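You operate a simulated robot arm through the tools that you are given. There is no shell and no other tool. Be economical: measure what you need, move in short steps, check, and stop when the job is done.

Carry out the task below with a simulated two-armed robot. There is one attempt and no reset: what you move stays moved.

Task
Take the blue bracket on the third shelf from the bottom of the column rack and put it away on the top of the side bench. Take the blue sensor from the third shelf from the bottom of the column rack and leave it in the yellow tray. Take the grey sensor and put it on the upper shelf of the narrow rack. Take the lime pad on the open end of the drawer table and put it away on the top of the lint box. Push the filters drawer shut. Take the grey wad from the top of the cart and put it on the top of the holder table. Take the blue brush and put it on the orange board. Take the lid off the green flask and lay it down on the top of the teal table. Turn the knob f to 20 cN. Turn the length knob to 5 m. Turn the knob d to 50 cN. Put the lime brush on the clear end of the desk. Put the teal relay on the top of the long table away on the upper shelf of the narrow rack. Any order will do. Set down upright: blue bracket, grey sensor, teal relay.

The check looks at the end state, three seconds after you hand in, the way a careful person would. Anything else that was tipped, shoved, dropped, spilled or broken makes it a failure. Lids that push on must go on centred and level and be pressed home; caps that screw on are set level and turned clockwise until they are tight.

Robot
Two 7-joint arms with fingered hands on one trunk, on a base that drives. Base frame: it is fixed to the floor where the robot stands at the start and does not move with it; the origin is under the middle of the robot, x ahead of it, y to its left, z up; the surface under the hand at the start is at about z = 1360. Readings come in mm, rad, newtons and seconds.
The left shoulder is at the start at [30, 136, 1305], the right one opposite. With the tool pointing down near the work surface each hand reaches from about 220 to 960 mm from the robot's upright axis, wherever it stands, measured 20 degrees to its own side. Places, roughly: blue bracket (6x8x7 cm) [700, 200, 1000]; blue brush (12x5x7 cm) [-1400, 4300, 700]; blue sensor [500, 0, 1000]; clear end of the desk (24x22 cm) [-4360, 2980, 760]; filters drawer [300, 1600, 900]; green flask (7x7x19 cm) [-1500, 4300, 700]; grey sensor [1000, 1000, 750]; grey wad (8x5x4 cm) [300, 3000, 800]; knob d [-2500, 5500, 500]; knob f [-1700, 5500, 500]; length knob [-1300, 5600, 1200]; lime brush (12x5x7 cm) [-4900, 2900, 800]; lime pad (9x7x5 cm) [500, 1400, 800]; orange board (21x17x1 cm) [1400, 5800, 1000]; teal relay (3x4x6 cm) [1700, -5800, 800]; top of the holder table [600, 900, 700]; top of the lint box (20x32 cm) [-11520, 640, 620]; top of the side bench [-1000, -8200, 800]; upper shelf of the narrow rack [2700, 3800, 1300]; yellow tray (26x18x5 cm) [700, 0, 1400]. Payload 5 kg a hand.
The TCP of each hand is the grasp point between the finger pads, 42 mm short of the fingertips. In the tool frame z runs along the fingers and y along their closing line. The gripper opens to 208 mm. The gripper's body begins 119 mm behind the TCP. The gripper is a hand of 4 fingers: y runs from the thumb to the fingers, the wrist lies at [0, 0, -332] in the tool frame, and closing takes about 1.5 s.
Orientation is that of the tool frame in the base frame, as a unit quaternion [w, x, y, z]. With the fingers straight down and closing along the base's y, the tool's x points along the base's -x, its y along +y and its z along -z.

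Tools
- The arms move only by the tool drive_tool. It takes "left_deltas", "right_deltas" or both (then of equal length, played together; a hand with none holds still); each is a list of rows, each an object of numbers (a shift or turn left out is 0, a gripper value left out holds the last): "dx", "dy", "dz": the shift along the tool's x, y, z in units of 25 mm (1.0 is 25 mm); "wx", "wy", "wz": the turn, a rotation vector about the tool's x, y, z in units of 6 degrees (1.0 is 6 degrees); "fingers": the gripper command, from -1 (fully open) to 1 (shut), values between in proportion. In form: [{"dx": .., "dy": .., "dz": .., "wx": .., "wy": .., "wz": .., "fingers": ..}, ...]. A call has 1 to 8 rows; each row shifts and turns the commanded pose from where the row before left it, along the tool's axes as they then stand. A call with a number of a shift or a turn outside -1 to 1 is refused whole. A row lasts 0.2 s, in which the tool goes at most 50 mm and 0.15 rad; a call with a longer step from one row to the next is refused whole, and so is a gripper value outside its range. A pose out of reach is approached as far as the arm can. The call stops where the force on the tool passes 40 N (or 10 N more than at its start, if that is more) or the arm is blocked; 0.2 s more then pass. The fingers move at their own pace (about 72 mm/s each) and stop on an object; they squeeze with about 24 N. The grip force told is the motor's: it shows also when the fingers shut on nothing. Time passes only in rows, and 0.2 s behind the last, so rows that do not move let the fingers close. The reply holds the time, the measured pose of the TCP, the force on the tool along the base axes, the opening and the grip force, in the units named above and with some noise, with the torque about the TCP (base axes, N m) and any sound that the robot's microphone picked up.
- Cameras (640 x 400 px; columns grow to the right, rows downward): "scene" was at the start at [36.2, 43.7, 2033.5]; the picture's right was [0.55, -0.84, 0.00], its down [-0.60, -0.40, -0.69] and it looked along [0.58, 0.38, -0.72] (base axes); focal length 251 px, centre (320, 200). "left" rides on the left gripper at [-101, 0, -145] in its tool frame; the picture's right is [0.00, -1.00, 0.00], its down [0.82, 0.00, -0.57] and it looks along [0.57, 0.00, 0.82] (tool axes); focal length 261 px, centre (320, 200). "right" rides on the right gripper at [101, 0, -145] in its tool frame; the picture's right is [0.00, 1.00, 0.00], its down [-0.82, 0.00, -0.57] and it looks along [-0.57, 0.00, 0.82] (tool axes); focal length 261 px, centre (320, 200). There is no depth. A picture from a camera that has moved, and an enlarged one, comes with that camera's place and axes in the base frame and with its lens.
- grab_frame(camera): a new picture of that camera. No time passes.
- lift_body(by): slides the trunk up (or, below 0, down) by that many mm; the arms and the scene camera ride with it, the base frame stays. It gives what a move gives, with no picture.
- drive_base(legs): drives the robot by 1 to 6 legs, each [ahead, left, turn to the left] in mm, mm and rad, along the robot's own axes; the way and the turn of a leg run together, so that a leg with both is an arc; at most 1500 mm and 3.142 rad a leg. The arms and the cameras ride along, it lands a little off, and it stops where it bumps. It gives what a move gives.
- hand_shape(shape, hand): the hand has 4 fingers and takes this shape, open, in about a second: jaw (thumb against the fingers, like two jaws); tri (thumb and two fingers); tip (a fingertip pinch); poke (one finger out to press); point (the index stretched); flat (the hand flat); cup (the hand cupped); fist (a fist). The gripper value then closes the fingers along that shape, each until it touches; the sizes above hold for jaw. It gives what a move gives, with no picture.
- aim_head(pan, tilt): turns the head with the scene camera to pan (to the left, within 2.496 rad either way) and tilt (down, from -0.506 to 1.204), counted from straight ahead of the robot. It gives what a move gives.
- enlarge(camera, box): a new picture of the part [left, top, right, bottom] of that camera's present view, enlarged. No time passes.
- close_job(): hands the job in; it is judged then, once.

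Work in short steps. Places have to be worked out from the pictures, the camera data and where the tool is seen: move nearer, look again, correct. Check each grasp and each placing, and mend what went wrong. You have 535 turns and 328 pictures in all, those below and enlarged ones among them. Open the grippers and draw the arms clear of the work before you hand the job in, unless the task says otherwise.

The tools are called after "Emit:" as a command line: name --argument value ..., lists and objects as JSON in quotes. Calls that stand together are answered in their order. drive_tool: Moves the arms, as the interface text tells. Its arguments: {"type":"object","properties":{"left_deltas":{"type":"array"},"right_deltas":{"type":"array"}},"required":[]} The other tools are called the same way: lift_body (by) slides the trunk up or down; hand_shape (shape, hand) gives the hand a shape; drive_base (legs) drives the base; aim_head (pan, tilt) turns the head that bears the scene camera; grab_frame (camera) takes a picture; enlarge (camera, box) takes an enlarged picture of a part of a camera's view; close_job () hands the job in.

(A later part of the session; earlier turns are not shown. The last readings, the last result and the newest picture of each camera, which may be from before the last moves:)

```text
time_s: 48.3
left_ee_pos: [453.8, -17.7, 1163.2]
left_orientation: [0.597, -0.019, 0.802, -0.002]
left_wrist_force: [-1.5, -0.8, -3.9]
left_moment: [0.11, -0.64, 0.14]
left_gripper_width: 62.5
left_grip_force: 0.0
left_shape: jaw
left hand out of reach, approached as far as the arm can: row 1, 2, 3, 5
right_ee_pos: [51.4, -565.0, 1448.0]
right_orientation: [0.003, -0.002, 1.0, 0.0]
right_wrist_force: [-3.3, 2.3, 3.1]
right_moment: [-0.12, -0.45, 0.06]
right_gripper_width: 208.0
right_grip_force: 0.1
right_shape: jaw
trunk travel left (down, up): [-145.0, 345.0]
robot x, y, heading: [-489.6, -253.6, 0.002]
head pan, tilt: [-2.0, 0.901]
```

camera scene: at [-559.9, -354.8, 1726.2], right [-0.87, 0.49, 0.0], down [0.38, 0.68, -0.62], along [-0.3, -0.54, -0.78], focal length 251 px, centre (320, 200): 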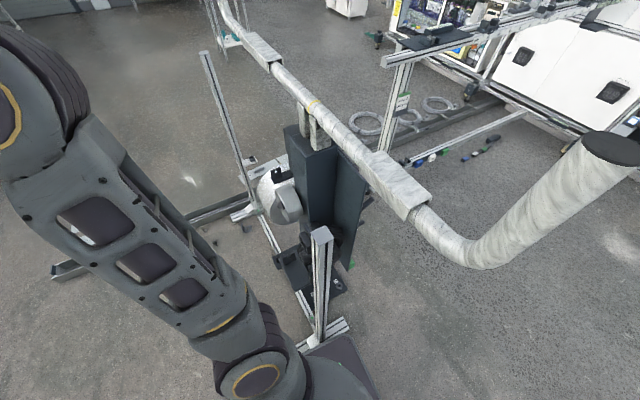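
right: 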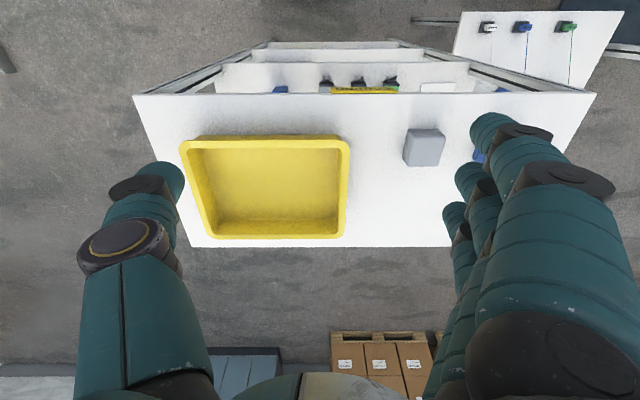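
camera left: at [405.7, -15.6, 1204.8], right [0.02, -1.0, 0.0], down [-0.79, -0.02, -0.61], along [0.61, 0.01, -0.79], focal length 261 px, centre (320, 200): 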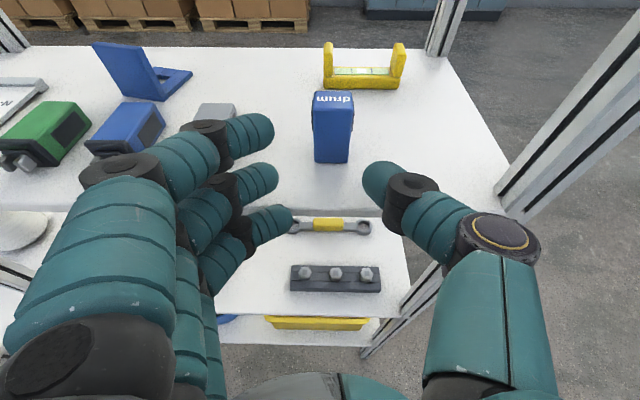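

Still limited; I look at the arm's posture now.

Emit:
aim_head --pan 0.5 --tilt 0.9

Emit:
grab_frame --camera "scene"

```text
time_s: 50.5
left_ee_pos: [457.2, -15.7, 1167.7]
left_orientation: [0.599, -0.022, 0.801, -0.002]
left_wrist_force: [0.0, -0.6, 0.5]
left_moment: [0.03, -0.01, -0.02]
left_gripper_width: 62.7
left_grip_force: 0.0
left_shape: jaw
right_ee_pos: [54.6, -566.1, 1444.9]
right_orientation: [0.0, -0.003, 1.0, 0.0]
right_wrist_force: [0.7, 0.2, 0.3]
right_moment: [-0.02, -0.01, -0.02]
right_gripper_width: 207.8
right_grip_force: 0.0
right_shape: jaw
trunk travel left (down, up): [-145.0, 345.0]
robot x, y, heading: [-488.6, -253.5, 0.004]
head pan, tilt: [0.499, 0.901]
```

```text
300 pictures are left
camera scene: at [-455.8, -215.7, 1846.2], right [0.48, -0.88, 0.0], down [-0.69, -0.38, -0.62], along [0.54, 0.3, -0.78], focal length 251 px, centre (320, 200)
```

scene: 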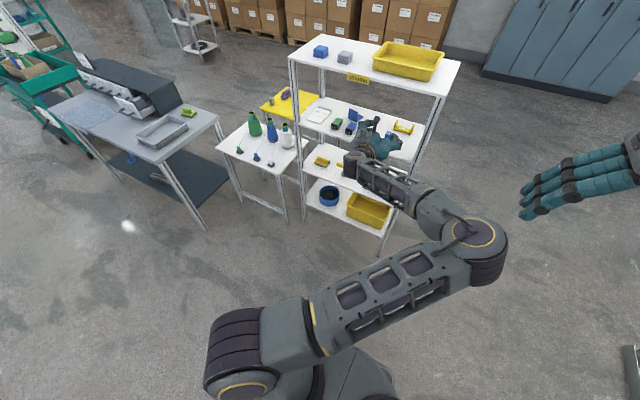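

The elbow swung inside. With the arm nearly straight the wrist should be free, so I back the base off so the target is at nearly full reach straight ahead of the left shoulder.

Emit:
drive_base --legs '[[-120, 90, 0]]'

Emit:
drive_tool --left_deltas '[{"dz": 1, "dy": -0.5}, {"dz": 1, "dy": -0.5}, {"dz": 1, "dy": -0.5}, {"dz": 1, "dy": -0.5}, {"dz": 0.5, "wy": -1, "dy": -0.5}, {"wy": -1, "dy": -0.5}, {"wy": -1, "dy": -0.5}]'

Emit:
grab_frame --camera "scene"

```text
time_s: 51.9
left_ee_pos: [333.5, 70.5, 1143.0]
left_orientation: [0.587, -0.008, 0.809, 0.009]
left_wrist_force: [-0.8, -0.1, 1.0]
left_moment: [-0.05, 0.06, -0.13]
left_gripper_width: 62.5
left_grip_force: 0.1
left_shape: jaw
right_ee_pos: [-66.2, -475.6, 1446.7]
right_orientation: [0.0, -0.002, 1.0, 0.0]
right_wrist_force: [-1.6, 0.7, 0.7]
right_moment: [-0.15, -0.2, 0.01]
right_gripper_width: 208.2
right_grip_force: 0.1
right_shape: jaw
trunk travel left (down, up): [-145.0, 345.0]
robot x, y, heading: [-610.3, -164.9, 0.008]
head pan, tilt: [0.499, 0.901]
```

```text
time_s: 53.5
left_ee_pos: [450.5, -8.4, 1148.9]
left_orientation: [0.617, -0.02, 0.786, 0.026]
left_wrist_force: [-0.3, -1.1, -0.7]
left_moment: [0.04, -0.02, 0.07]
left_gripper_width: 62.6
left_grip_force: 0.0
left_shape: jaw
left hand out of reach, approached as far as the arm can: row 5, 6, 7
right_ee_pos: [-64.3, -476.6, 1445.0]
right_orientation: [0.0, -0.003, 1.0, 0.0]
right_wrist_force: [0.6, 0.7, 0.1]
right_moment: [-0.08, 0.06, 0.01]
right_gripper_width: 207.8
right_grip_force: 0.0
right_shape: jaw
trunk travel left (down, up): [-145.0, 345.0]
robot x, y, heading: [-612.3, -158.4, 0.008]
head pan, tilt: [0.499, 0.901]
```

```text
299 pictures are left
camera scene: at [-574.7, -126.2, 1846.2], right [0.48, -0.88, 0.0], down [-0.69, -0.38, -0.62], along [0.54, 0.3, -0.78], focal length 251 px, centre (320, 200)
```

scene: 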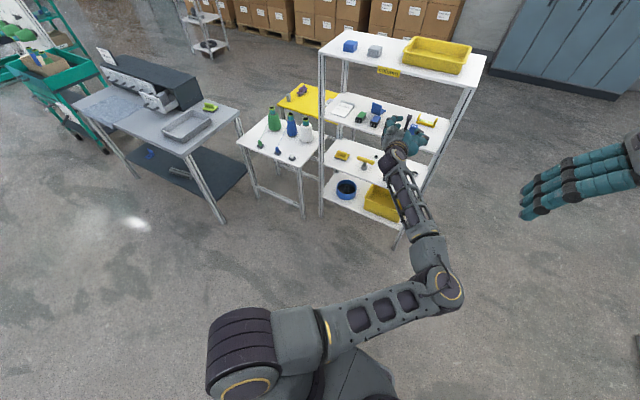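

Levelling stays limited, but a steep approach works too: with the box only ~70 mm behind the front edge, a 45° pitched hand clears the top board and its tips reach low. I pitch down 30° more.

Emit:
drive_tool --left_deltas '[{"wy": 1, "dz": -0.4}, {"wy": 1, "dz": -0.4}, {"wy": 1}, {"wy": 1}, {"wy": 1}]'

Emit:
grab_frame --camera "left"

```text
time_s: 54.7
left_ee_pos: [431.8, -11.7, 1154.7]
left_orientation: [0.392, -0.026, 0.919, 0.018]
left_wrist_force: [0.1, 0.0, -0.2]
left_moment: [0.03, -0.14, 0.03]
left_gripper_width: 62.5
left_grip_force: 0.0
left_shape: jaw
right_ee_pos: [-63.8, -475.6, 1446.1]
right_orientation: [0.0, -0.003, 1.0, 0.0]
right_wrist_force: [-0.2, 0.5, 0.0]
right_moment: [-0.03, 0.01, 0.0]
right_gripper_width: 207.9
right_grip_force: 0.0
right_shape: jaw
trunk travel left (down, up): [-145.0, 345.0]
robot x, y, heading: [-609.0, -163.2, 0.006]
head pan, tilt: [0.499, 0.901]
```

```text
298 pictures are left
camera left: at [397.1, -15.3, 1327.0], right [0.07, -1.0, -0.01], down [-0.98, -0.06, -0.2], along [0.2, 0.02, -0.98], focal length 261 px, centre (320, 200)
```

left: 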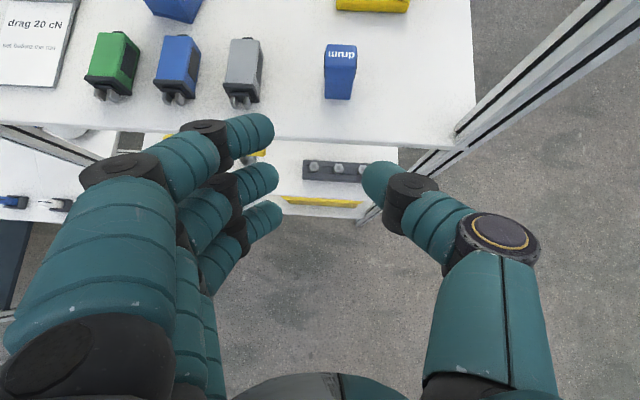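

Box front at x≈598, y≈−24. I advance diagonally down in two stages.

Emit:
drive_tool --left_deltas '[{"dz": 0.92, "dx": -0.34, "dy": -0.12}, {"dz": 0.92, "dx": -0.34, "dy": -0.12}, {"dz": 0.92, "dx": -0.34, "dy": -0.12}, {"dz": 0.92, "dx": -0.34, "dy": -0.12}, {"dz": 0.92, "dx": -0.34, "dy": -0.12}]'

Emit:
grab_frame --camera "left"

```text
time_s: 55.9
left_ee_pos: [545.3, -17.7, 1105.8]
left_orientation: [0.391, -0.025, 0.92, 0.018]
left_wrist_force: [0.1, -0.3, -0.1]
left_moment: [0.03, 0.04, 0.0]
left_gripper_width: 62.3
left_grip_force: 0.1
left_shape: jaw
right_ee_pos: [-63.3, -475.5, 1445.1]
right_orientation: [0.0, -0.004, 1.0, 0.0]
right_wrist_force: [0.8, 0.8, -0.3]
right_moment: [-0.08, 0.11, -0.01]
right_gripper_width: 207.7
right_grip_force: 0.1
right_shape: jaw
trunk travel left (down, up): [-145.0, 345.0]
robot x, y, heading: [-608.7, -162.7, 0.001]
head pan, tilt: [0.499, 0.901]
```

```text
297 pictures are left
camera left: at [511.0, -22.7, 1277.0], right [0.07, -1.0, -0.01], down [-0.98, -0.06, -0.2], along [0.2, 0.02, -0.98], focal length 261 px, centre (320, 200)
```

left: 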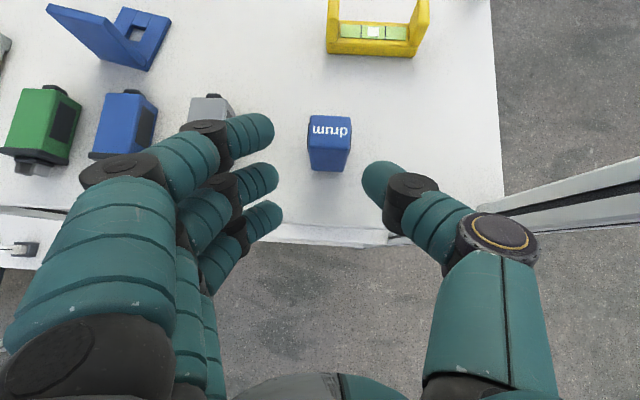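

Nearly there, centred within a few mm. I narrow to ~50 mm and advance the last 67 mm.

Emit:
drive_tool --left_deltas '[{"dy": -0.3, "fingers": 0.52}, {"dz": 0.91, "dx": -0.34, "dy": -0.05}, {"dz": 0.91, "dx": -0.34, "dy": -0.05}, {"dz": 0.91, "dx": -0.34, "dy": -0.05}]'

Emit:
grab_frame --camera "left"

```text
time_s: 56.9
left_ee_pos: [577.0, -24.8, 1090.9]
left_orientation: [0.391, -0.025, 0.92, 0.019]
left_wrist_force: [-0.7, 0.4, 0.0]
left_moment: [-0.01, 0.01, -0.05]
left_gripper_width: 49.6
left_grip_force: 0.0
left_shape: jaw
left hand out of reach, approached as far as the arm can: row 3, 4
right_ee_pos: [-64.7, -475.8, 1446.9]
right_orientation: [0.001, -0.004, 1.0, 0.0]
right_wrist_force: [0.0, 0.5, 0.5]
right_moment: [-0.11, 0.01, 0.01]
right_gripper_width: 207.8
right_grip_force: 0.1
right_shape: jaw
trunk travel left (down, up): [-145.0, 345.0]
robot x, y, heading: [-610.5, -163.2, 0.006]
head pan, tilt: [0.499, 0.901]
```

```text
296 pictures are left
camera left: at [543.2, -29.4, 1264.0], right [0.07, -1.0, -0.01], down [-0.98, -0.06, -0.2], along [0.2, 0.02, -0.98], focal length 261 px, centre (320, 200)
```

left: 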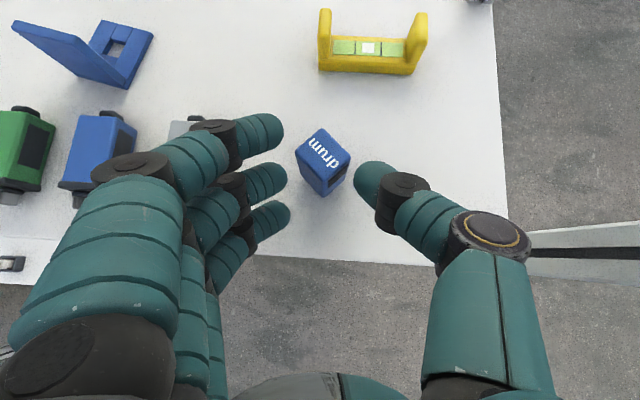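

The thumb nudged the box, turning it ~30°, still standing; also reach ran out. I open slightly, and drive the base forward 35 mm.

Emit:
drive_tool --left_deltas '[{"fingers": 0.38}, {}]'

Emit:
drive_base --legs '[[35, 0, 0]]'

Emit:
grab_frame --camera "left"

```text
time_s: 57.5
left_ee_pos: [578.1, -23.5, 1092.1]
left_orientation: [0.393, -0.026, 0.919, 0.019]
left_wrist_force: [-0.1, 0.7, -0.6]
left_moment: [-0.06, 0.04, -0.07]
left_gripper_width: 63.9
left_grip_force: 0.1
left_shape: jaw
right_ee_pos: [-64.2, -475.5, 1445.4]
right_orientation: [-0.001, -0.003, 1.0, 0.0]
right_wrist_force: [1.1, 0.9, -0.2]
right_moment: [-0.03, 0.0, 0.0]
right_gripper_width: 207.7
right_grip_force: 0.1
right_shape: jaw
trunk travel left (down, up): [-145.0, 345.0]
robot x, y, heading: [-609.6, -164.8, -0.002]
head pan, tilt: [0.499, 0.901]
```

```text
time_s: 58.4
left_ee_pos: [614.5, -24.4, 1089.5]
left_orientation: [0.391, -0.025, 0.92, 0.019]
left_wrist_force: [0.5, -0.1, -2.8]
left_moment: [0.01, -0.09, 0.03]
left_gripper_width: 63.8
left_grip_force: 0.0
left_shape: jaw
right_ee_pos: [-28.5, -477.2, 1443.8]
right_orientation: [-0.001, -0.002, 1.0, 0.0]
right_wrist_force: [1.8, 0.3, -0.5]
right_moment: [0.02, 0.22, -0.01]
right_gripper_width: 207.7
right_grip_force: 0.1
right_shape: jaw
trunk travel left (down, up): [-145.0, 345.0]
robot x, y, heading: [-575.6, -166.0, 0.005]
head pan, tilt: [0.499, 0.901]
```

```text
295 pictures are left
camera left: at [579.6, -29.9, 1262.0], right [0.07, -1.0, -0.01], down [-0.98, -0.06, -0.2], along [0.19, 0.02, -0.98], focal length 261 px, centre (320, 200)
```

left: 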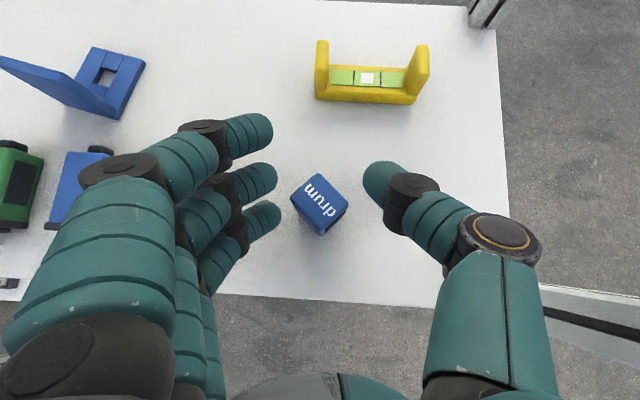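

Box is centred between the digits. I lower 18 mm along tool x and close.

Emit:
drive_tool --left_deltas '[{"dx": 0.37}, {"dx": 0.37}, {"fingers": 1}, {}, {}, {}, {}]'

Emit:
grab_frame --camera "left"

```text
time_s: 60.0
left_ee_pos: [599.7, -26.2, 1080.4]
left_orientation: [0.393, -0.025, 0.919, 0.019]
left_wrist_force: [1.5, -0.4, 13.5]
left_moment: [0.26, -0.19, -0.04]
left_gripper_width: 22.0
left_grip_force: 23.8
left_shape: jaw
right_ee_pos: [-30.8, -477.1, 1445.4]
right_orientation: [0.0, -0.003, 1.0, 0.0]
right_wrist_force: [0.1, 0.5, -0.6]
right_moment: [-0.01, 0.02, -0.01]
right_gripper_width: 207.6
right_grip_force: 0.1
right_shape: jaw
trunk travel left (down, up): [-145.0, 345.0]
robot x, y, heading: [-577.1, -161.8, 0.001]
head pan, tilt: [0.499, 0.901]
```

```text
294 pictures are left
camera left: at [564.3, -31.1, 1252.3], right [0.07, -1.0, -0.01], down [-0.98, -0.06, -0.2], along [0.2, 0.02, -0.98], focal length 261 px, centre (320, 200)
```

left: 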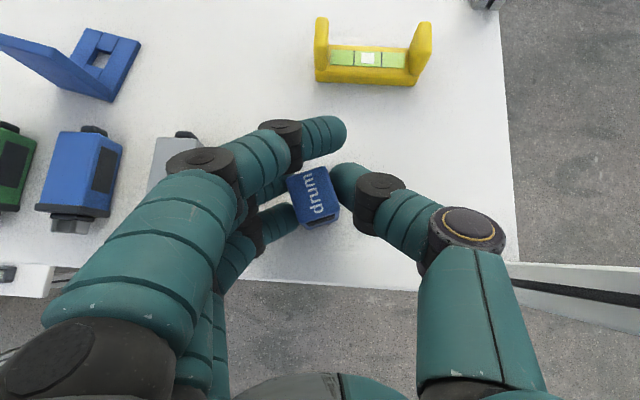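

It appears gripped. I lift ~50 mm and check.

Emit:
drive_tool --left_deltas '[{"dx": -0.36, "dz": -0.35}, {"dx": -0.36, "dz": -0.35}, {"dx": -0.36, "dz": -0.35}, {"dx": -0.36, "dz": -0.35}]'

Emit:
grab_frame --camera "left"

```text
time_s: 61.0
left_ee_pos: [598.3, -26.0, 1129.1]
left_orientation: [0.392, -0.025, 0.92, 0.02]
left_wrist_force: [-0.5, -0.4, 0.1]
left_moment: [0.01, -0.03, 0.02]
left_gripper_width: 20.7
left_grip_force: 24.3
left_shape: jaw
right_ee_pos: [-30.0, -476.3, 1446.4]
right_orientation: [0.001, -0.002, 1.0, 0.0]
right_wrist_force: [-0.4, -0.2, -0.1]
right_moment: [0.02, -0.06, 0.01]
right_gripper_width: 208.0
right_grip_force: 0.0
right_shape: jaw
trunk travel left (down, up): [-145.0, 345.0]
robot x, y, heading: [-574.5, -163.2, 0.002]
head pan, tilt: [0.499, 0.901]
```

```text
293 pictures are left
camera left: at [563.6, -31.4, 1301.2], right [0.07, -1.0, -0.01], down [-0.98, -0.06, -0.2], along [0.2, 0.03, -0.98], focal length 261 px, centre (320, 200)
```

left: 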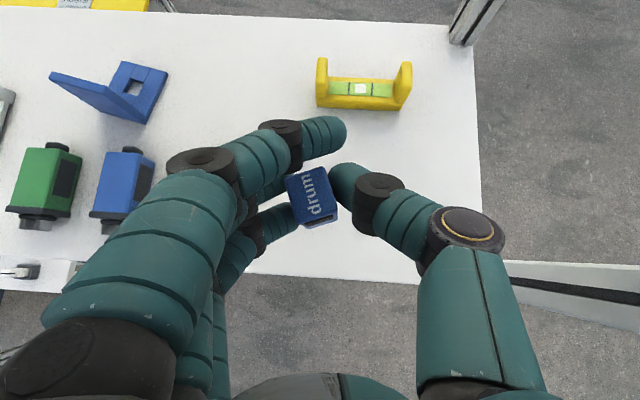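

Held. I withdraw by driving the base back, then raise the trunk.

Emit:
drive_base --legs '[[-250, 0, 0]]'

Emit:
lift_body --by 345

Emit:
grab_frame --camera "left"

Emit:
grab_frame --camera "scene"

```text
time_s: 62.8
left_ee_pos: [349.0, -27.6, 1128.8]
left_orientation: [0.393, -0.025, 0.919, 0.019]
left_wrist_force: [-0.4, -0.2, -0.4]
left_moment: [-0.02, 0.05, 0.0]
left_gripper_width: 20.9
left_grip_force: 24.2
left_shape: jaw
right_ee_pos: [-280.7, -478.9, 1445.9]
right_orientation: [0.0, -0.003, 1.0, 0.0]
right_wrist_force: [-1.1, -0.4, 1.1]
right_moment: [0.01, -0.14, 0.01]
right_gripper_width: 208.1
right_grip_force: 0.0
right_shape: jaw
trunk travel left (down, up): [-145.0, 345.0]
robot x, y, heading: [-825.0, -161.8, 0.001]
head pan, tilt: [0.499, 0.901]
```

```text
time_s: 66.2
left_ee_pos: [350.5, -27.9, 1473.8]
left_orientation: [0.391, -0.025, 0.92, 0.019]
left_wrist_force: [-0.9, 0.1, -1.3]
left_moment: [0.01, -0.01, -0.01]
left_gripper_width: 20.9
left_grip_force: 23.9
left_shape: jaw
right_ee_pos: [-278.7, -477.8, 1789.2]
right_orientation: [-0.001, -0.002, 1.0, -0.001]
right_wrist_force: [1.3, -0.1, -0.7]
right_moment: [0.03, 0.0, -0.02]
right_gripper_width: 208.0
right_grip_force: 0.0
right_shape: jaw
trunk travel left (down, up): [-490.0, 0.0]
robot x, y, heading: [-826.5, -164.8, -0.002]
head pan, tilt: [0.499, 0.901]
```

```text
292 pictures are left
camera left: at [315.5, -32.8, 1645.6], right [0.06, -1.0, -0.01], down [-0.98, -0.06, -0.2], along [0.2, 0.02, -0.98], focal length 261 px, centre (320, 200)
```

left: 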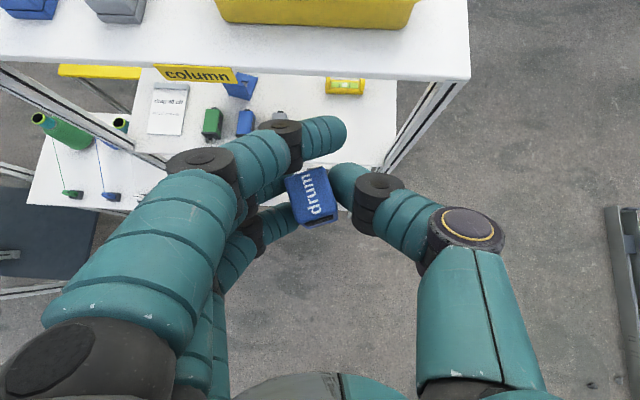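

```text
291 pictures are left
camera scene: at [-789.1, -127.1, 2191.0], right [0.48, -0.88, 0.0], down [-0.69, -0.38, -0.62], along [0.54, 0.3, -0.78], focal length 251 px, centre (320, 200)
```

scene: 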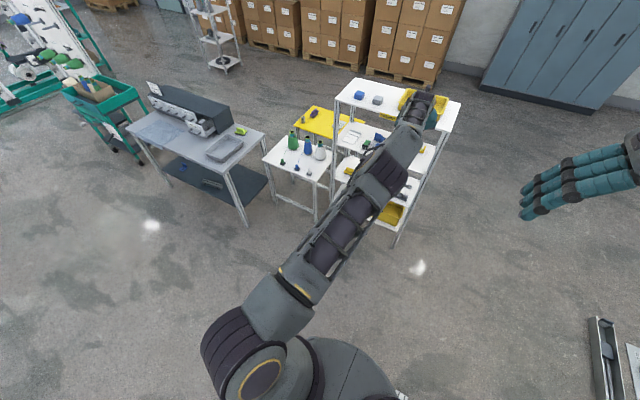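

Tray spans about x 600–780, y −122–110. I raise the hand 66 mm, then drive forward 340 mm to bring it above the tray.

Emit:
drive_tool --left_deltas '[{"dx": -0.63, "dz": -0.61}, {"dx": -0.63, "dz": -0.61}, {"dx": -0.63, "dz": -0.61}]'

Emit:
drive_base --legs '[[340, 10, 0]]'

Emit:
grab_frame --camera "left"

```text
time_s: 67.0
left_ee_pos: [350.4, -30.3, 1539.2]
left_orientation: [0.392, -0.025, 0.919, 0.02]
left_wrist_force: [-1.0, 0.1, -2.0]
left_moment: [0.0, -0.1, 0.0]
left_gripper_width: 21.0
left_grip_force: 24.2
left_shape: jaw
right_ee_pos: [-278.9, -477.2, 1790.9]
right_orientation: [0.001, -0.003, 1.0, 0.0]
right_wrist_force: [-0.3, 1.7, -0.2]
right_moment: [-0.01, -0.01, -0.02]
right_gripper_width: 207.8
right_grip_force: 0.0
right_shape: jaw
trunk travel left (down, up): [-490.0, 0.0]
robot x, y, heading: [-823.2, -162.5, 0.006]
head pan, tilt: [0.499, 0.901]
```

```text
time_s: 69.2
left_ee_pos: [689.9, -15.4, 1539.7]
left_orientation: [0.393, -0.026, 0.919, 0.02]
left_wrist_force: [0.4, 0.9, -0.9]
left_moment: [0.0, 0.01, 0.0]
left_gripper_width: 21.0
left_grip_force: 23.7
left_shape: jaw
right_ee_pos: [61.1, -466.4, 1790.1]
right_orientation: [0.0, -0.004, 1.0, 0.0]
right_wrist_force: [-1.0, -0.8, -0.2]
right_moment: [0.02, -0.05, 0.0]
right_gripper_width: 208.0
right_grip_force: 0.0
right_shape: jaw
trunk travel left (down, up): [-490.0, 0.0]
robot x, y, heading: [-485.6, -147.4, 0.008]
head pan, tilt: [0.499, 0.901]
```

```text
290 pictures are left
camera left: at [654.3, -21.1, 1713.2], right [0.07, -1.0, -0.01], down [-0.98, -0.06, -0.2], along [0.2, 0.02, -0.98], focal length 261 px, centre (320, 200)
```

left: 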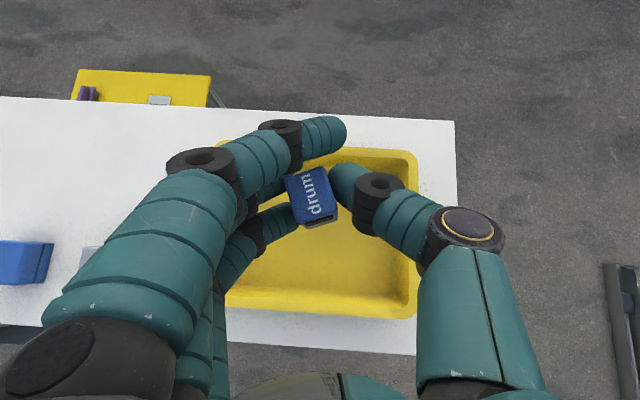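

Above the tray's middle. I lower 95 mm with the trunk then feel down with the arm.

Emit:
lift_body --by -95

Emit:
drive_tool --left_deltas '[{"dx": 0.13, "dz": 0.125}, {"dx": 0.13, "dz": 0.125}, {"dx": 0.13, "dz": 0.125}]'

Emit:
grab_frame --camera "left"

```text
time_s: 70.5
left_ee_pos: [690.2, -16.3, 1445.7]
left_orientation: [0.392, -0.026, 0.919, 0.02]
left_wrist_force: [0.2, -0.3, -1.0]
left_moment: [-0.03, 0.03, 0.01]
left_gripper_width: 20.9
left_grip_force: 24.2
left_shape: jaw
right_ee_pos: [63.8, -465.5, 1695.1]
right_orientation: [-0.001, -0.003, 1.0, 0.0]
right_wrist_force: [0.7, -0.4, 0.5]
right_moment: [0.01, 0.06, -0.01]
right_gripper_width: 207.8
right_grip_force: 0.1
right_shape: jaw
trunk travel left (down, up): [-395.0, 95.0]
robot x, y, heading: [-480.5, -150.6, 0.005]
head pan, tilt: [0.499, 0.901]
```

```text
time_s: 71.3
left_ee_pos: [690.8, -15.8, 1429.7]
left_orientation: [0.393, -0.026, 0.919, 0.02]
left_wrist_force: [0.4, -0.3, 0.2]
left_moment: [-0.01, -0.01, 0.01]
left_gripper_width: 21.0
left_grip_force: 23.9
left_shape: jaw
right_ee_pos: [61.6, -465.3, 1696.4]
right_orientation: [0.0, -0.004, 1.0, -0.001]
right_wrist_force: [-0.4, -0.2, -0.1]
right_moment: [0.02, 0.0, 0.01]
right_gripper_width: 207.9
right_grip_force: 0.1
right_shape: jaw
trunk travel left (down, up): [-395.0, 95.0]
robot x, y, heading: [-483.1, -149.5, 0.005]
head pan, tilt: [0.499, 0.901]
```

```text
289 pictures are left
camera left: at [655.4, -20.9, 1603.9], right [0.07, -1.0, -0.01], down [-0.98, -0.06, -0.2], along [0.2, 0.03, -0.98], focal length 261 px, centre (320, 200)
```

left: 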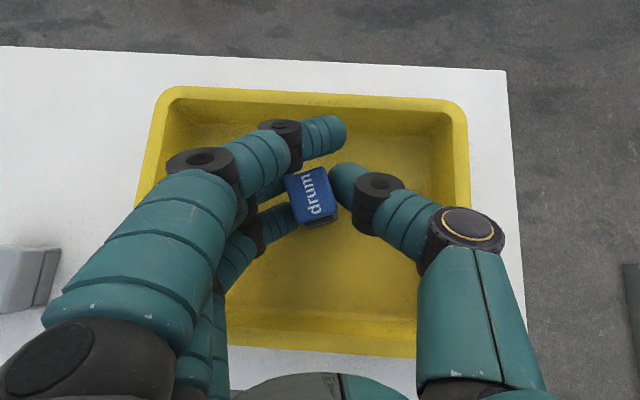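

No contact yet; I go down gently more.

Emit:
drive_tool --left_deltas '[{"dx": 0.09, "dz": 0.085}, {"dx": 0.09, "dz": 0.085}, {"dx": 0.09, "dz": 0.085}]'

```text
time_s: 72.1
left_ee_pos: [689.6, -16.4, 1424.4]
left_orientation: [0.394, -0.026, 0.918, 0.02]
left_wrist_force: [0.7, -1.1, 5.6]
left_moment: [0.1, -0.09, -0.01]
left_gripper_width: 21.1
left_grip_force: 23.8
left_shape: jaw
right_ee_pos: [61.9, -464.7, 1695.7]
right_orientation: [0.001, -0.003, 1.0, 0.0]
right_wrist_force: [0.1, 0.0, 1.0]
right_moment: [0.02, 0.0, -0.01]
right_gripper_width: 208.0
right_grip_force: 0.1
right_shape: jaw
trunk travel left (down, up): [-395.0, 95.0]
robot x, y, heading: [-482.3, -148.8, 0.005]
head pan, tilt: [0.499, 0.901]
```

Contact with the tray floor. I release and rise.

Emit:
drive_tool --left_deltas '[{"fingers": 0.35}, {}, {}, {"dx": -0.72, "dz": -0.69}, {"dx": -0.72, "dz": -0.69}, {"dx": -0.72, "dz": -0.69}]'

Emit:
lift_body --by 95

Emit:
grab_frame --camera "left"

```text
time_s: 73.5
left_ee_pos: [683.7, -17.2, 1495.1]
left_orientation: [0.392, -0.027, 0.919, 0.02]
left_wrist_force: [-1.1, 0.3, -1.7]
left_moment: [0.03, -0.21, -0.03]
left_gripper_width: 67.0
left_grip_force: 0.0
left_shape: jaw
left hand out of reach, approached as far as the arm can: row 6
right_ee_pos: [60.9, -465.8, 1695.3]
right_orientation: [0.001, -0.004, 1.0, -0.001]
right_wrist_force: [0.1, 0.3, -0.3]
right_moment: [0.0, -0.13, -0.01]
right_gripper_width: 207.9
right_grip_force: 0.0
right_shape: jaw
trunk travel left (down, up): [-395.0, 95.0]
robot x, y, heading: [-484.4, -149.6, 0.003]
head pan, tilt: [0.499, 0.901]
```

```text
time_s: 74.8
left_ee_pos: [686.3, -18.3, 1588.2]
left_orientation: [0.392, -0.027, 0.92, 0.02]
left_wrist_force: [0.2, -0.5, -0.6]
left_moment: [0.0, 0.0, 0.02]
left_gripper_width: 67.2
left_grip_force: 0.0
left_shape: jaw
right_ee_pos: [62.8, -466.0, 1790.6]
right_orientation: [0.0, -0.003, 1.0, -0.001]
right_wrist_force: [0.0, 0.9, -0.3]
right_moment: [0.03, 0.02, 0.02]
right_gripper_width: 208.2
right_grip_force: 0.0
right_shape: jaw
trunk travel left (down, up): [-490.0, 0.0]
robot x, y, heading: [-486.0, -148.9, 0.008]
head pan, tilt: [0.499, 0.901]
```

```text
288 pictures are left
camera left: at [650.3, -22.3, 1761.6], right [0.07, -1.0, -0.01], down [-0.98, -0.06, -0.2], along [0.2, 0.02, -0.98], focal length 261 px, centre (320, 200)
```

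left: 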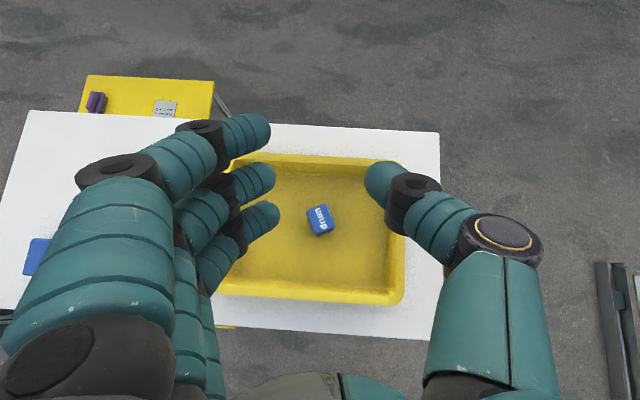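

Sensor is in the tray. Now the bracket: I back away, shift left and turn ~−13° to face its plate squarely.

Emit:
drive_base --legs '[[-300, 0, 0], [52, 564, 0], [0, 0, -0.235]]'

Emit:
lift_body --by -345

Emit:
grab_frame --camera "left"

```text
time_s: 80.5
left_ee_pos: [433.2, 277.8, 1590.4]
left_orientation: [0.392, 0.081, 0.916, -0.026]
left_wrist_force: [-0.4, 0.2, -0.6]
left_moment: [0.0, -0.03, -0.04]
left_gripper_width: 67.2
left_grip_force: 0.0
left_shape: jaw
right_ee_pos: [-274.6, -13.8, 1789.9]
right_orientation: [0.001, 0.113, 0.994, -0.001]
right_wrist_force: [0.3, -0.2, -1.3]
right_moment: [0.02, 0.02, 0.0]
right_gripper_width: 208.0
right_grip_force: 0.0
right_shape: jaw
trunk travel left (down, up): [-490.0, 0.0]
robot x, y, heading: [-734.1, 416.7, -0.228]
head pan, tilt: [0.499, 0.901]
```

```text
time_s: 83.9
left_ee_pos: [433.7, 279.2, 1245.0]
left_orientation: [0.392, 0.08, 0.916, -0.026]
left_wrist_force: [0.1, -0.3, 0.9]
left_moment: [-0.01, 0.0, -0.01]
left_gripper_width: 67.1
left_grip_force: 0.0
left_shape: jaw
right_ee_pos: [-276.1, -14.9, 1445.9]
right_orientation: [0.0, 0.113, 0.994, 0.0]
right_wrist_force: [0.1, -0.4, -0.6]
right_moment: [-0.04, -0.02, 0.02]
right_gripper_width: 207.7
right_grip_force: 0.1
right_shape: jaw
trunk travel left (down, up): [-145.0, 345.0]
robot x, y, heading: [-733.6, 417.3, -0.229]
head pan, tilt: [0.499, 0.901]
```

```text
287 pictures are left
camera left: at [398.3, 281.8, 1417.8], right [-0.17, -0.99, -0.01], down [-0.97, 0.16, -0.2], along [0.2, -0.02, -0.98], focal length 261 px, centre (320, 200)
```

left: 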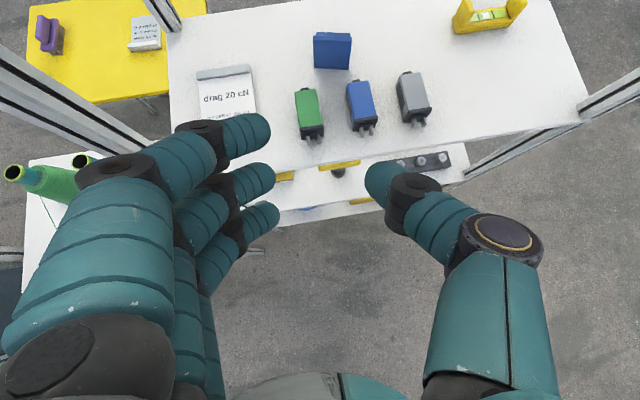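

Plate faces the hand squarely, base centre ≈[712,215]. I open to ~90 mm, lower to z≈1120 with the trunk and drive in 200 mm, then check.

Emit:
drive_tool --left_deltas '[{"fingers": 0.13}, {}]'

Emit:
lift_body --by -125

Emit:
drive_base --legs '[[200, 0, 0]]'

Emit:
grab_frame --camera "left"

```text
time_s: 84.5
left_ee_pos: [433.2, 278.6, 1245.2]
left_orientation: [0.393, 0.081, 0.916, -0.026]
left_wrist_force: [-0.2, -0.7, 0.2]
left_moment: [0.01, -0.02, -0.02]
left_gripper_width: 89.5
left_grip_force: 0.0
left_shape: jaw
right_ee_pos: [-276.0, -13.6, 1445.6]
right_orientation: [0.0, 0.112, 0.994, 0.0]
right_wrist_force: [0.0, 0.8, 0.0]
right_moment: [0.0, 0.0, -0.02]
right_gripper_width: 208.0
right_grip_force: 0.0
right_shape: jaw
trunk travel left (down, up): [-145.0, 345.0]
robot x, y, heading: [-734.9, 414.6, -0.231]
head pan, tilt: [0.499, 0.901]
```

```text
time_s: 86.0
left_ee_pos: [433.3, 278.5, 1120.9]
left_orientation: [0.393, 0.08, 0.916, -0.026]
left_wrist_force: [-0.2, -0.2, 0.8]
left_moment: [-0.02, -0.01, 0.01]
left_gripper_width: 89.7
left_grip_force: 0.0
left_shape: jaw
right_ee_pos: [-276.3, -14.4, 1321.7]
right_orientation: [0.001, 0.112, 0.994, 0.0]
right_wrist_force: [0.1, 0.6, 1.2]
right_moment: [-0.02, -0.06, 0.01]
right_gripper_width: 207.8
right_grip_force: 0.0
right_shape: jaw
trunk travel left (down, up): [-20.0, 470.0]
robot x, y, heading: [-733.1, 414.6, -0.235]
head pan, tilt: [0.499, 0.901]
```

```text
time_s: 87.6
left_ee_pos: [630.0, 235.2, 1117.6]
left_orientation: [0.391, 0.08, 0.916, -0.025]
left_wrist_force: [0.7, 0.4, -1.7]
left_moment: [-0.03, -0.06, 0.0]
left_gripper_width: 89.5
left_grip_force: 0.2
left_shape: jaw
right_ee_pos: [-79.6, -58.6, 1319.2]
right_orientation: [0.0, 0.112, 0.994, 0.001]
right_wrist_force: [1.8, -0.4, -0.1]
right_moment: [0.03, 0.13, -0.02]
right_gripper_width: 207.7
right_grip_force: 0.0
right_shape: jaw
trunk travel left (down, up): [-20.0, 470.0]
robot x, y, heading: [-538.3, 369.9, -0.23]
head pan, tilt: [0.499, 0.901]
```

```text
286 pictures are left
camera left: at [594.3, 237.9, 1290.1], right [-0.16, -0.99, -0.01], down [-0.97, 0.16, -0.2], along [0.2, -0.02, -0.98], focal length 261 px, centre (320, 200)
```

left: 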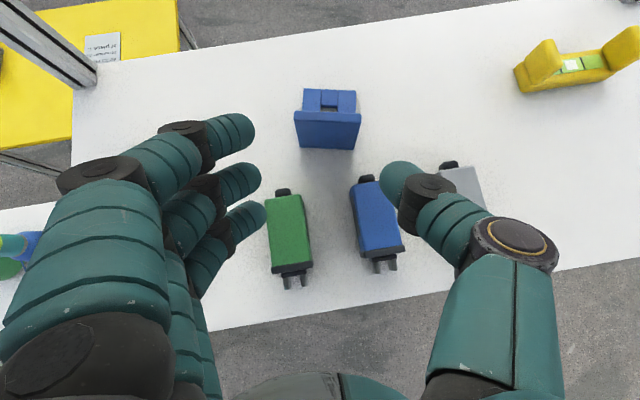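

Well centred. I drive in 68 mm more and lower 38 mm by arm, then look.

Emit:
drive_base --legs '[[68, 0, 0]]'

Emit:
grab_frame --camera "left"

```text
time_s: 88.6
left_ee_pos: [695.1, 220.1, 1113.9]
left_orientation: [0.39, 0.08, 0.917, -0.026]
left_wrist_force: [2.0, 0.3, -1.9]
left_moment: [-0.02, -0.11, -0.04]
left_gripper_width: 89.8
left_grip_force: 0.1
left_shape: jaw
right_ee_pos: [-11.8, -73.8, 1318.9]
right_orientation: [-0.001, 0.112, 0.994, 0.001]
right_wrist_force: [1.3, 0.2, -1.3]
right_moment: [0.06, 0.21, -0.02]
right_gripper_width: 207.8
right_grip_force: 0.0
right_shape: jaw
trunk travel left (down, up): [-20.0, 470.0]
robot x, y, heading: [-474.3, 359.2, -0.227]
head pan, tilt: [0.499, 0.901]
```

```text
285 pictures are left
camera left: at [662.0, 223.3, 1287.6], right [-0.16, -0.99, -0.01], down [-0.97, 0.16, -0.19], along [0.19, -0.02, -0.98], focal length 261 px, centre (320, 200)
```

left: 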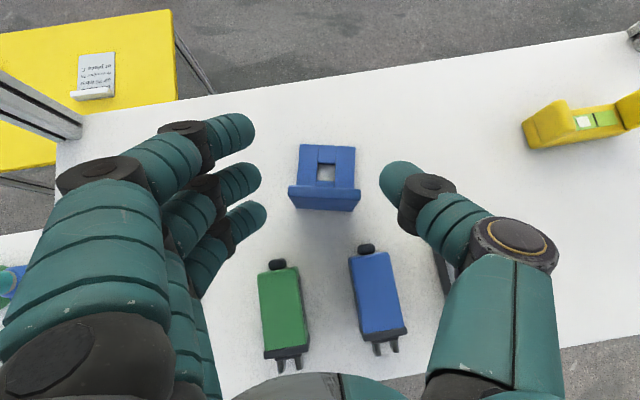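

Bracket is right between the digits. I lower 33 mm and close.

Emit:
drive_tool --left_deltas '[{"dx": 0.32, "dz": 0.305}, {"dx": 0.32, "dz": 0.305}, {"dx": 0.32, "dz": 0.305}]'

Emit:
drive_tool --left_deltas '[{"fingers": 1}, {}, {}, {}, {}, {}]'

Emit:
grab_frame --camera "left"

```text
time_s: 89.4
left_ee_pos: [693.9, 220.9, 1085.5]
left_orientation: [0.392, 0.08, 0.916, -0.025]
left_wrist_force: [0.4, -0.1, -0.9]
left_moment: [0.0, 0.03, 0.04]
left_gripper_width: 89.5
left_grip_force: 0.1
left_shape: jaw
right_ee_pos: [-14.4, -75.1, 1319.6]
right_orientation: [0.0, 0.112, 0.994, 0.0]
right_wrist_force: [-0.4, -0.9, -0.5]
right_moment: [0.02, 0.06, 0.0]
right_gripper_width: 207.8
right_grip_force: 0.1
right_shape: jaw
trunk travel left (down, up): [-20.0, 470.0]
robot x, y, heading: [-474.0, 357.4, -0.231]
head pan, tilt: [0.499, 0.901]
```

```text
time_s: 90.8
left_ee_pos: [694.7, 220.9, 1085.5]
left_orientation: [0.391, 0.08, 0.916, -0.026]
left_wrist_force: [-0.5, -1.1, 2.6]
left_moment: [0.02, -0.06, -0.03]
left_gripper_width: 29.1
left_grip_force: 23.7
left_shape: jaw
right_ee_pos: [-14.0, -73.7, 1319.7]
right_orientation: [0.0, 0.111, 0.994, 0.0]
right_wrist_force: [0.1, -0.3, 0.7]
right_moment: [-0.02, -0.02, 0.01]
right_gripper_width: 208.1
right_grip_force: 0.0
right_shape: jaw
trunk travel left (down, up): [-20.0, 470.0]
robot x, y, heading: [-474.4, 357.2, -0.227]
head pan, tilt: [0.499, 0.901]
```

```text
284 pictures are left
camera left: at [659.3, 224.4, 1257.7], right [-0.16, -0.99, -0.01], down [-0.97, 0.16, -0.2], along [0.2, -0.02, -0.98], focal length 261 px, centre (320, 200)
```

left: 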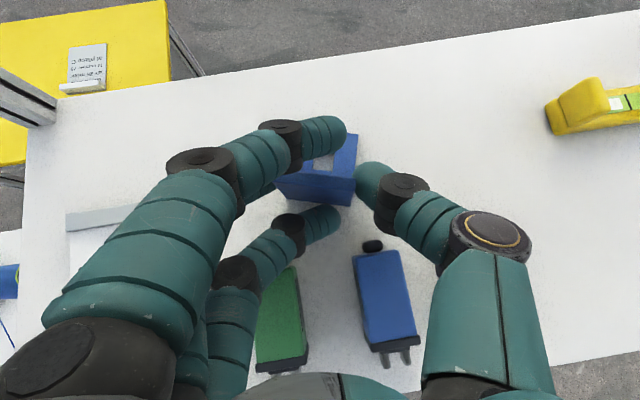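

Middle finger and thumb hold the plate's edges. I lift 60 mm with the trunk and check.

Emit:
lift_body --by 60

Emit:
grab_frame --camera "left"

```text
time_s: 91.7
left_ee_pos: [692.2, 222.5, 1134.6]
left_orientation: [0.385, 0.08, 0.919, -0.024]
left_wrist_force: [0.4, -0.5, -2.3]
left_moment: [-0.02, -0.01, 0.01]
left_gripper_width: 28.7
left_grip_force: 23.8
left_shape: jaw
right_ee_pos: [-14.0, -73.5, 1378.4]
right_orientation: [0.0, 0.111, 0.994, 0.0]
right_wrist_force: [-1.3, -0.2, -0.6]
right_moment: [0.01, 0.0, -0.01]
right_gripper_width: 207.8
right_grip_force: 0.2
right_shape: jaw
trunk travel left (down, up): [-78.0, 412.0]
robot x, y, heading: [-477.2, 355.6, -0.226]
head pan, tilt: [0.499, 0.901]
stopped: the force on the tool passed its limit at 50 N (the readings are from after the stop); the commanded pose is now the measured one
```

```text
283 pictures are left
camera left: at [659.0, 224.8, 1306.1], right [-0.16, -0.99, -0.01], down [-0.97, 0.16, -0.18], along [0.18, -0.02, -0.98], focal length 261 px, centre (320, 200)
```

left: 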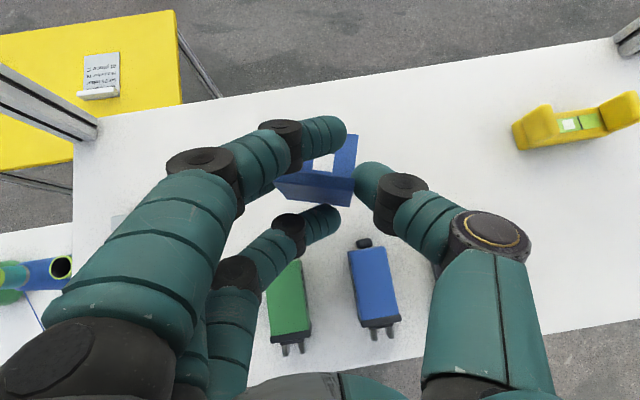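

The wrist touched the top board from below while the bracket is lifted ~50 mm. I level the hand by 12° to gain room before raising further and backing out over the plugs.

Emit:
drive_tool --left_deltas '[{"wy": -0.7}, {"wy": -0.7}, {"wy": -0.7}]'

Emit:
lift_body --by 18

Emit:
aim_head --pan 0.2 --tilt 0.75

Emit:
grab_frame --camera "scene"

```text
time_s: 92.5
left_ee_pos: [691.7, 221.3, 1134.3]
left_orientation: [0.484, 0.076, 0.871, -0.033]
left_wrist_force: [0.1, -0.6, -0.7]
left_moment: [0.03, 0.16, -0.02]
left_gripper_width: 28.9
left_grip_force: 23.8
left_shape: jaw
right_ee_pos: [-14.9, -73.3, 1379.5]
right_orientation: [0.001, 0.112, 0.994, 0.001]
right_wrist_force: [-0.2, 0.7, 0.1]
right_moment: [0.03, -0.03, 0.0]
right_gripper_width: 207.8
right_grip_force: 0.0
right_shape: jaw
trunk travel left (down, up): [-78.0, 412.0]
robot x, y, heading: [-475.2, 354.8, -0.229]
head pan, tilt: [0.499, 0.901]
```

```text
time_s: 93.2
left_ee_pos: [692.1, 221.6, 1149.6]
left_orientation: [0.483, 0.077, 0.871, -0.033]
left_wrist_force: [0.3, -0.5, -2.3]
left_moment: [-0.02, -0.01, -0.02]
left_gripper_width: 29.0
left_grip_force: 23.7
left_shape: jaw
right_ee_pos: [-12.3, -73.4, 1395.9]
right_orientation: [0.0, 0.112, 0.994, 0.0]
right_wrist_force: [1.1, 0.2, -0.2]
right_moment: [0.0, 0.1, 0.01]
right_gripper_width: 208.0
right_grip_force: 0.2
right_shape: jaw
trunk travel left (down, up): [-96.0, 394.0]
robot x, y, heading: [-475.6, 360.6, -0.228]
head pan, tilt: [0.499, 0.901]
```

```text
time_s: 94.0
left_ee_pos: [690.8, 221.8, 1151.6]
left_orientation: [0.484, 0.077, 0.871, -0.033]
left_wrist_force: [-0.6, 0.7, -2.2]
left_moment: [0.01, 0.07, -0.02]
left_gripper_width: 28.8
left_grip_force: 23.5
left_shape: jaw
right_ee_pos: [-15.0, -73.9, 1395.6]
right_orientation: [0.0, 0.111, 0.994, 0.0]
right_wrist_force: [-0.8, 0.5, 0.1]
right_moment: [-0.03, -0.02, -0.01]
right_gripper_width: 207.7
right_grip_force: 0.0
right_shape: jaw
trunk travel left (down, up): [-96.0, 394.0]
robot x, y, heading: [-477.8, 358.0, -0.231]
head pan, tilt: [0.201, 0.75]
```

```text
282 pictures are left
camera scene: at [-422.2, 361.0, 1809.2], right [-0.02, -1.0, 0.0], down [-0.68, 0.02, -0.73], along [0.73, -0.02, -0.68], focal length 251 px, centre (320, 200)
```

scene: 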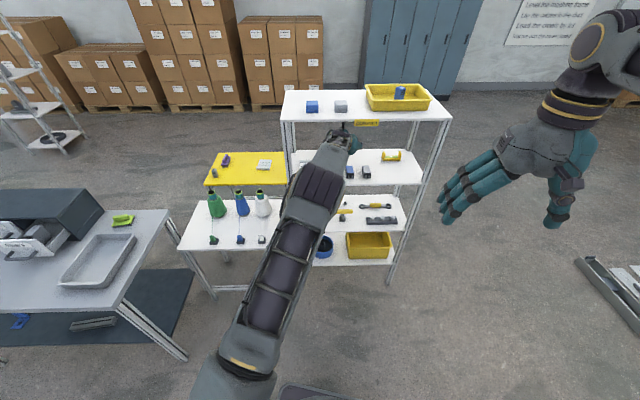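

Clear of the plugs now. I back straight out 320 mm and check the grip.

Emit:
drive_base --legs '[[-320, 0, 0]]'

Emit:
grab_frame --camera "left"

Emit:
grab_frame --camera "scene"

```text
time_s: 96.1
left_ee_pos: [382.5, 296.9, 1152.4]
left_orientation: [0.485, 0.076, 0.871, -0.033]
left_wrist_force: [-0.2, -0.8, 0.3]
left_moment: [0.02, 0.12, -0.02]
left_gripper_width: 28.8
left_grip_force: 24.0
left_shape: jaw
right_ee_pos: [-323.1, 0.7, 1395.7]
right_orientation: [0.001, 0.11, 0.994, 0.0]
right_wrist_force: [-0.4, 0.7, 0.8]
right_moment: [-0.04, -0.13, 0.02]
right_gripper_width: 207.9
right_grip_force: 0.2
right_shape: jaw
trunk travel left (down, up): [-96.0, 394.0]
robot x, y, heading: [-783.8, 424.0, -0.221]
head pan, tilt: [0.201, 0.75]
```

```text
281 pictures are left
camera left: at [313.0, 305.9, 1313.8], right [-0.16, -0.99, -0.01], down [-0.91, 0.15, -0.39], along [0.39, -0.05, -0.92], focal length 261 px, centre (320, 200)
```

left: 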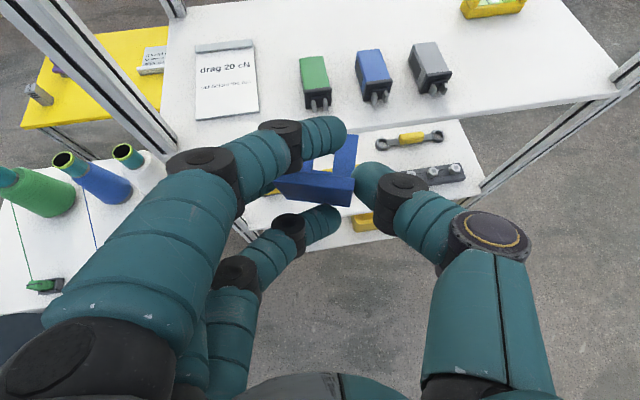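

```text
280 pictures are left
camera scene: at [-732.4, 431.9, 1809.2], right [-0.02, -1.0, 0.0], down [-0.68, 0.01, -0.73], along [0.73, -0.02, -0.68], focal length 251 px, centre (320, 200)
```

scene: 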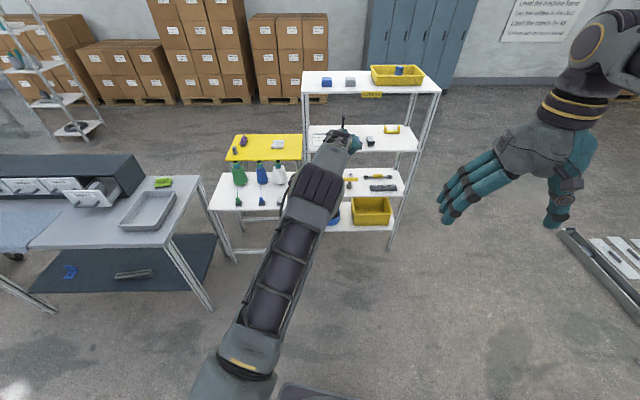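

Bracket is held, the plugs untouched. I raise the trunk fully so the arms clear everything, and drive round the stand and floor rail toward the south side.

Emit:
lift_body --by 390

Emit:
drive_base --legs '[[0, 0, -0.648], [1500, 0, 0], [0, 0, 0.61], [1346, 0, 0], [0, 0, -1.308], [1400, 0, 0]]'

Emit:
aim_head --pan 0 --tilt 0.35

Emit:
grab_frame --camera "scene"

```text
time_s: 99.8
left_ee_pos: [384.1, 297.8, 1541.7]
left_orientation: [0.484, 0.076, 0.871, -0.032]
left_wrist_force: [0.3, -0.1, -2.8]
left_moment: [-0.03, 0.06, 0.0]
left_gripper_width: 28.6
left_grip_force: 23.9
left_shape: jaw
right_ee_pos: [-320.9, -1.0, 1786.9]
right_orientation: [0.0, 0.11, 0.994, -0.001]
right_wrist_force: [0.5, 0.0, -0.5]
right_moment: [-0.02, -0.02, 0.03]
right_gripper_width: 208.1
right_grip_force: 0.0
right_shape: jaw
trunk travel left (down, up): [-486.0, 4.0]
robot x, y, heading: [-784.7, 427.7, -0.217]
head pan, tilt: [0.201, 0.75]
```

```text
time_s: 126.9
left_ee_pos: [1627.1, -3631.0, 1541.8]
left_orientation: [0.358, 0.603, 0.633, -0.328]
left_wrist_force: [0.6, -0.1, -1.8]
left_moment: [0.03, 0.01, 0.02]
left_gripper_width: 29.0
left_grip_force: 24.4
left_shape: jaw
right_ee_pos: [1181.3, -3008.9, 1786.2]
right_orientation: [0.0, 0.707, 0.707, 0.001]
right_wrist_force: [-1.3, 0.0, -0.3]
right_moment: [0.01, -0.01, -0.01]
right_gripper_width: 208.0
right_grip_force: 0.0
right_shape: jaw
trunk travel left (down, up): [-486.0, 4.0]
robot x, y, heading: [1503.9, -2462.4, -1.573]
head pan, tilt: [0.201, 0.75]
```

```text
time_s: 127.8
left_ee_pos: [1627.6, -3632.7, 1541.3]
left_orientation: [0.357, 0.604, 0.632, -0.328]
left_wrist_force: [0.5, -0.1, -1.8]
left_moment: [0.04, 0.01, -0.01]
left_gripper_width: 28.9
left_grip_force: 23.8
left_shape: jaw
right_ee_pos: [1182.8, -3009.7, 1786.6]
right_orientation: [0.0, 0.707, 0.707, 0.001]
right_wrist_force: [-0.5, -0.2, 0.1]
right_moment: [0.03, -0.01, -0.02]
right_gripper_width: 207.9
right_grip_force: 0.1
right_shape: jaw
trunk travel left (down, up): [-486.0, 4.0]
robot x, y, heading: [1499.0, -2463.3, -1.574]
head pan, tilt: [0.0, 0.351]
```

```text
279 pictures are left
camera scene: at [1498.8, -2529.3, 2234.7], right [-1.0, 0.0, 0.0], down [0.0, 0.34, -0.94], along [0.0, -0.94, -0.34], focal length 251 px, centre (320, 200)
```

scene: 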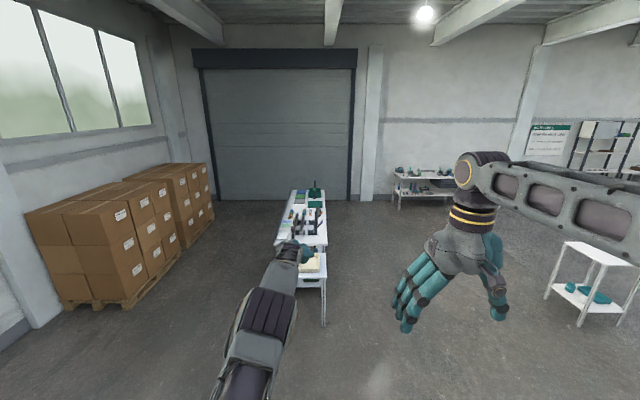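

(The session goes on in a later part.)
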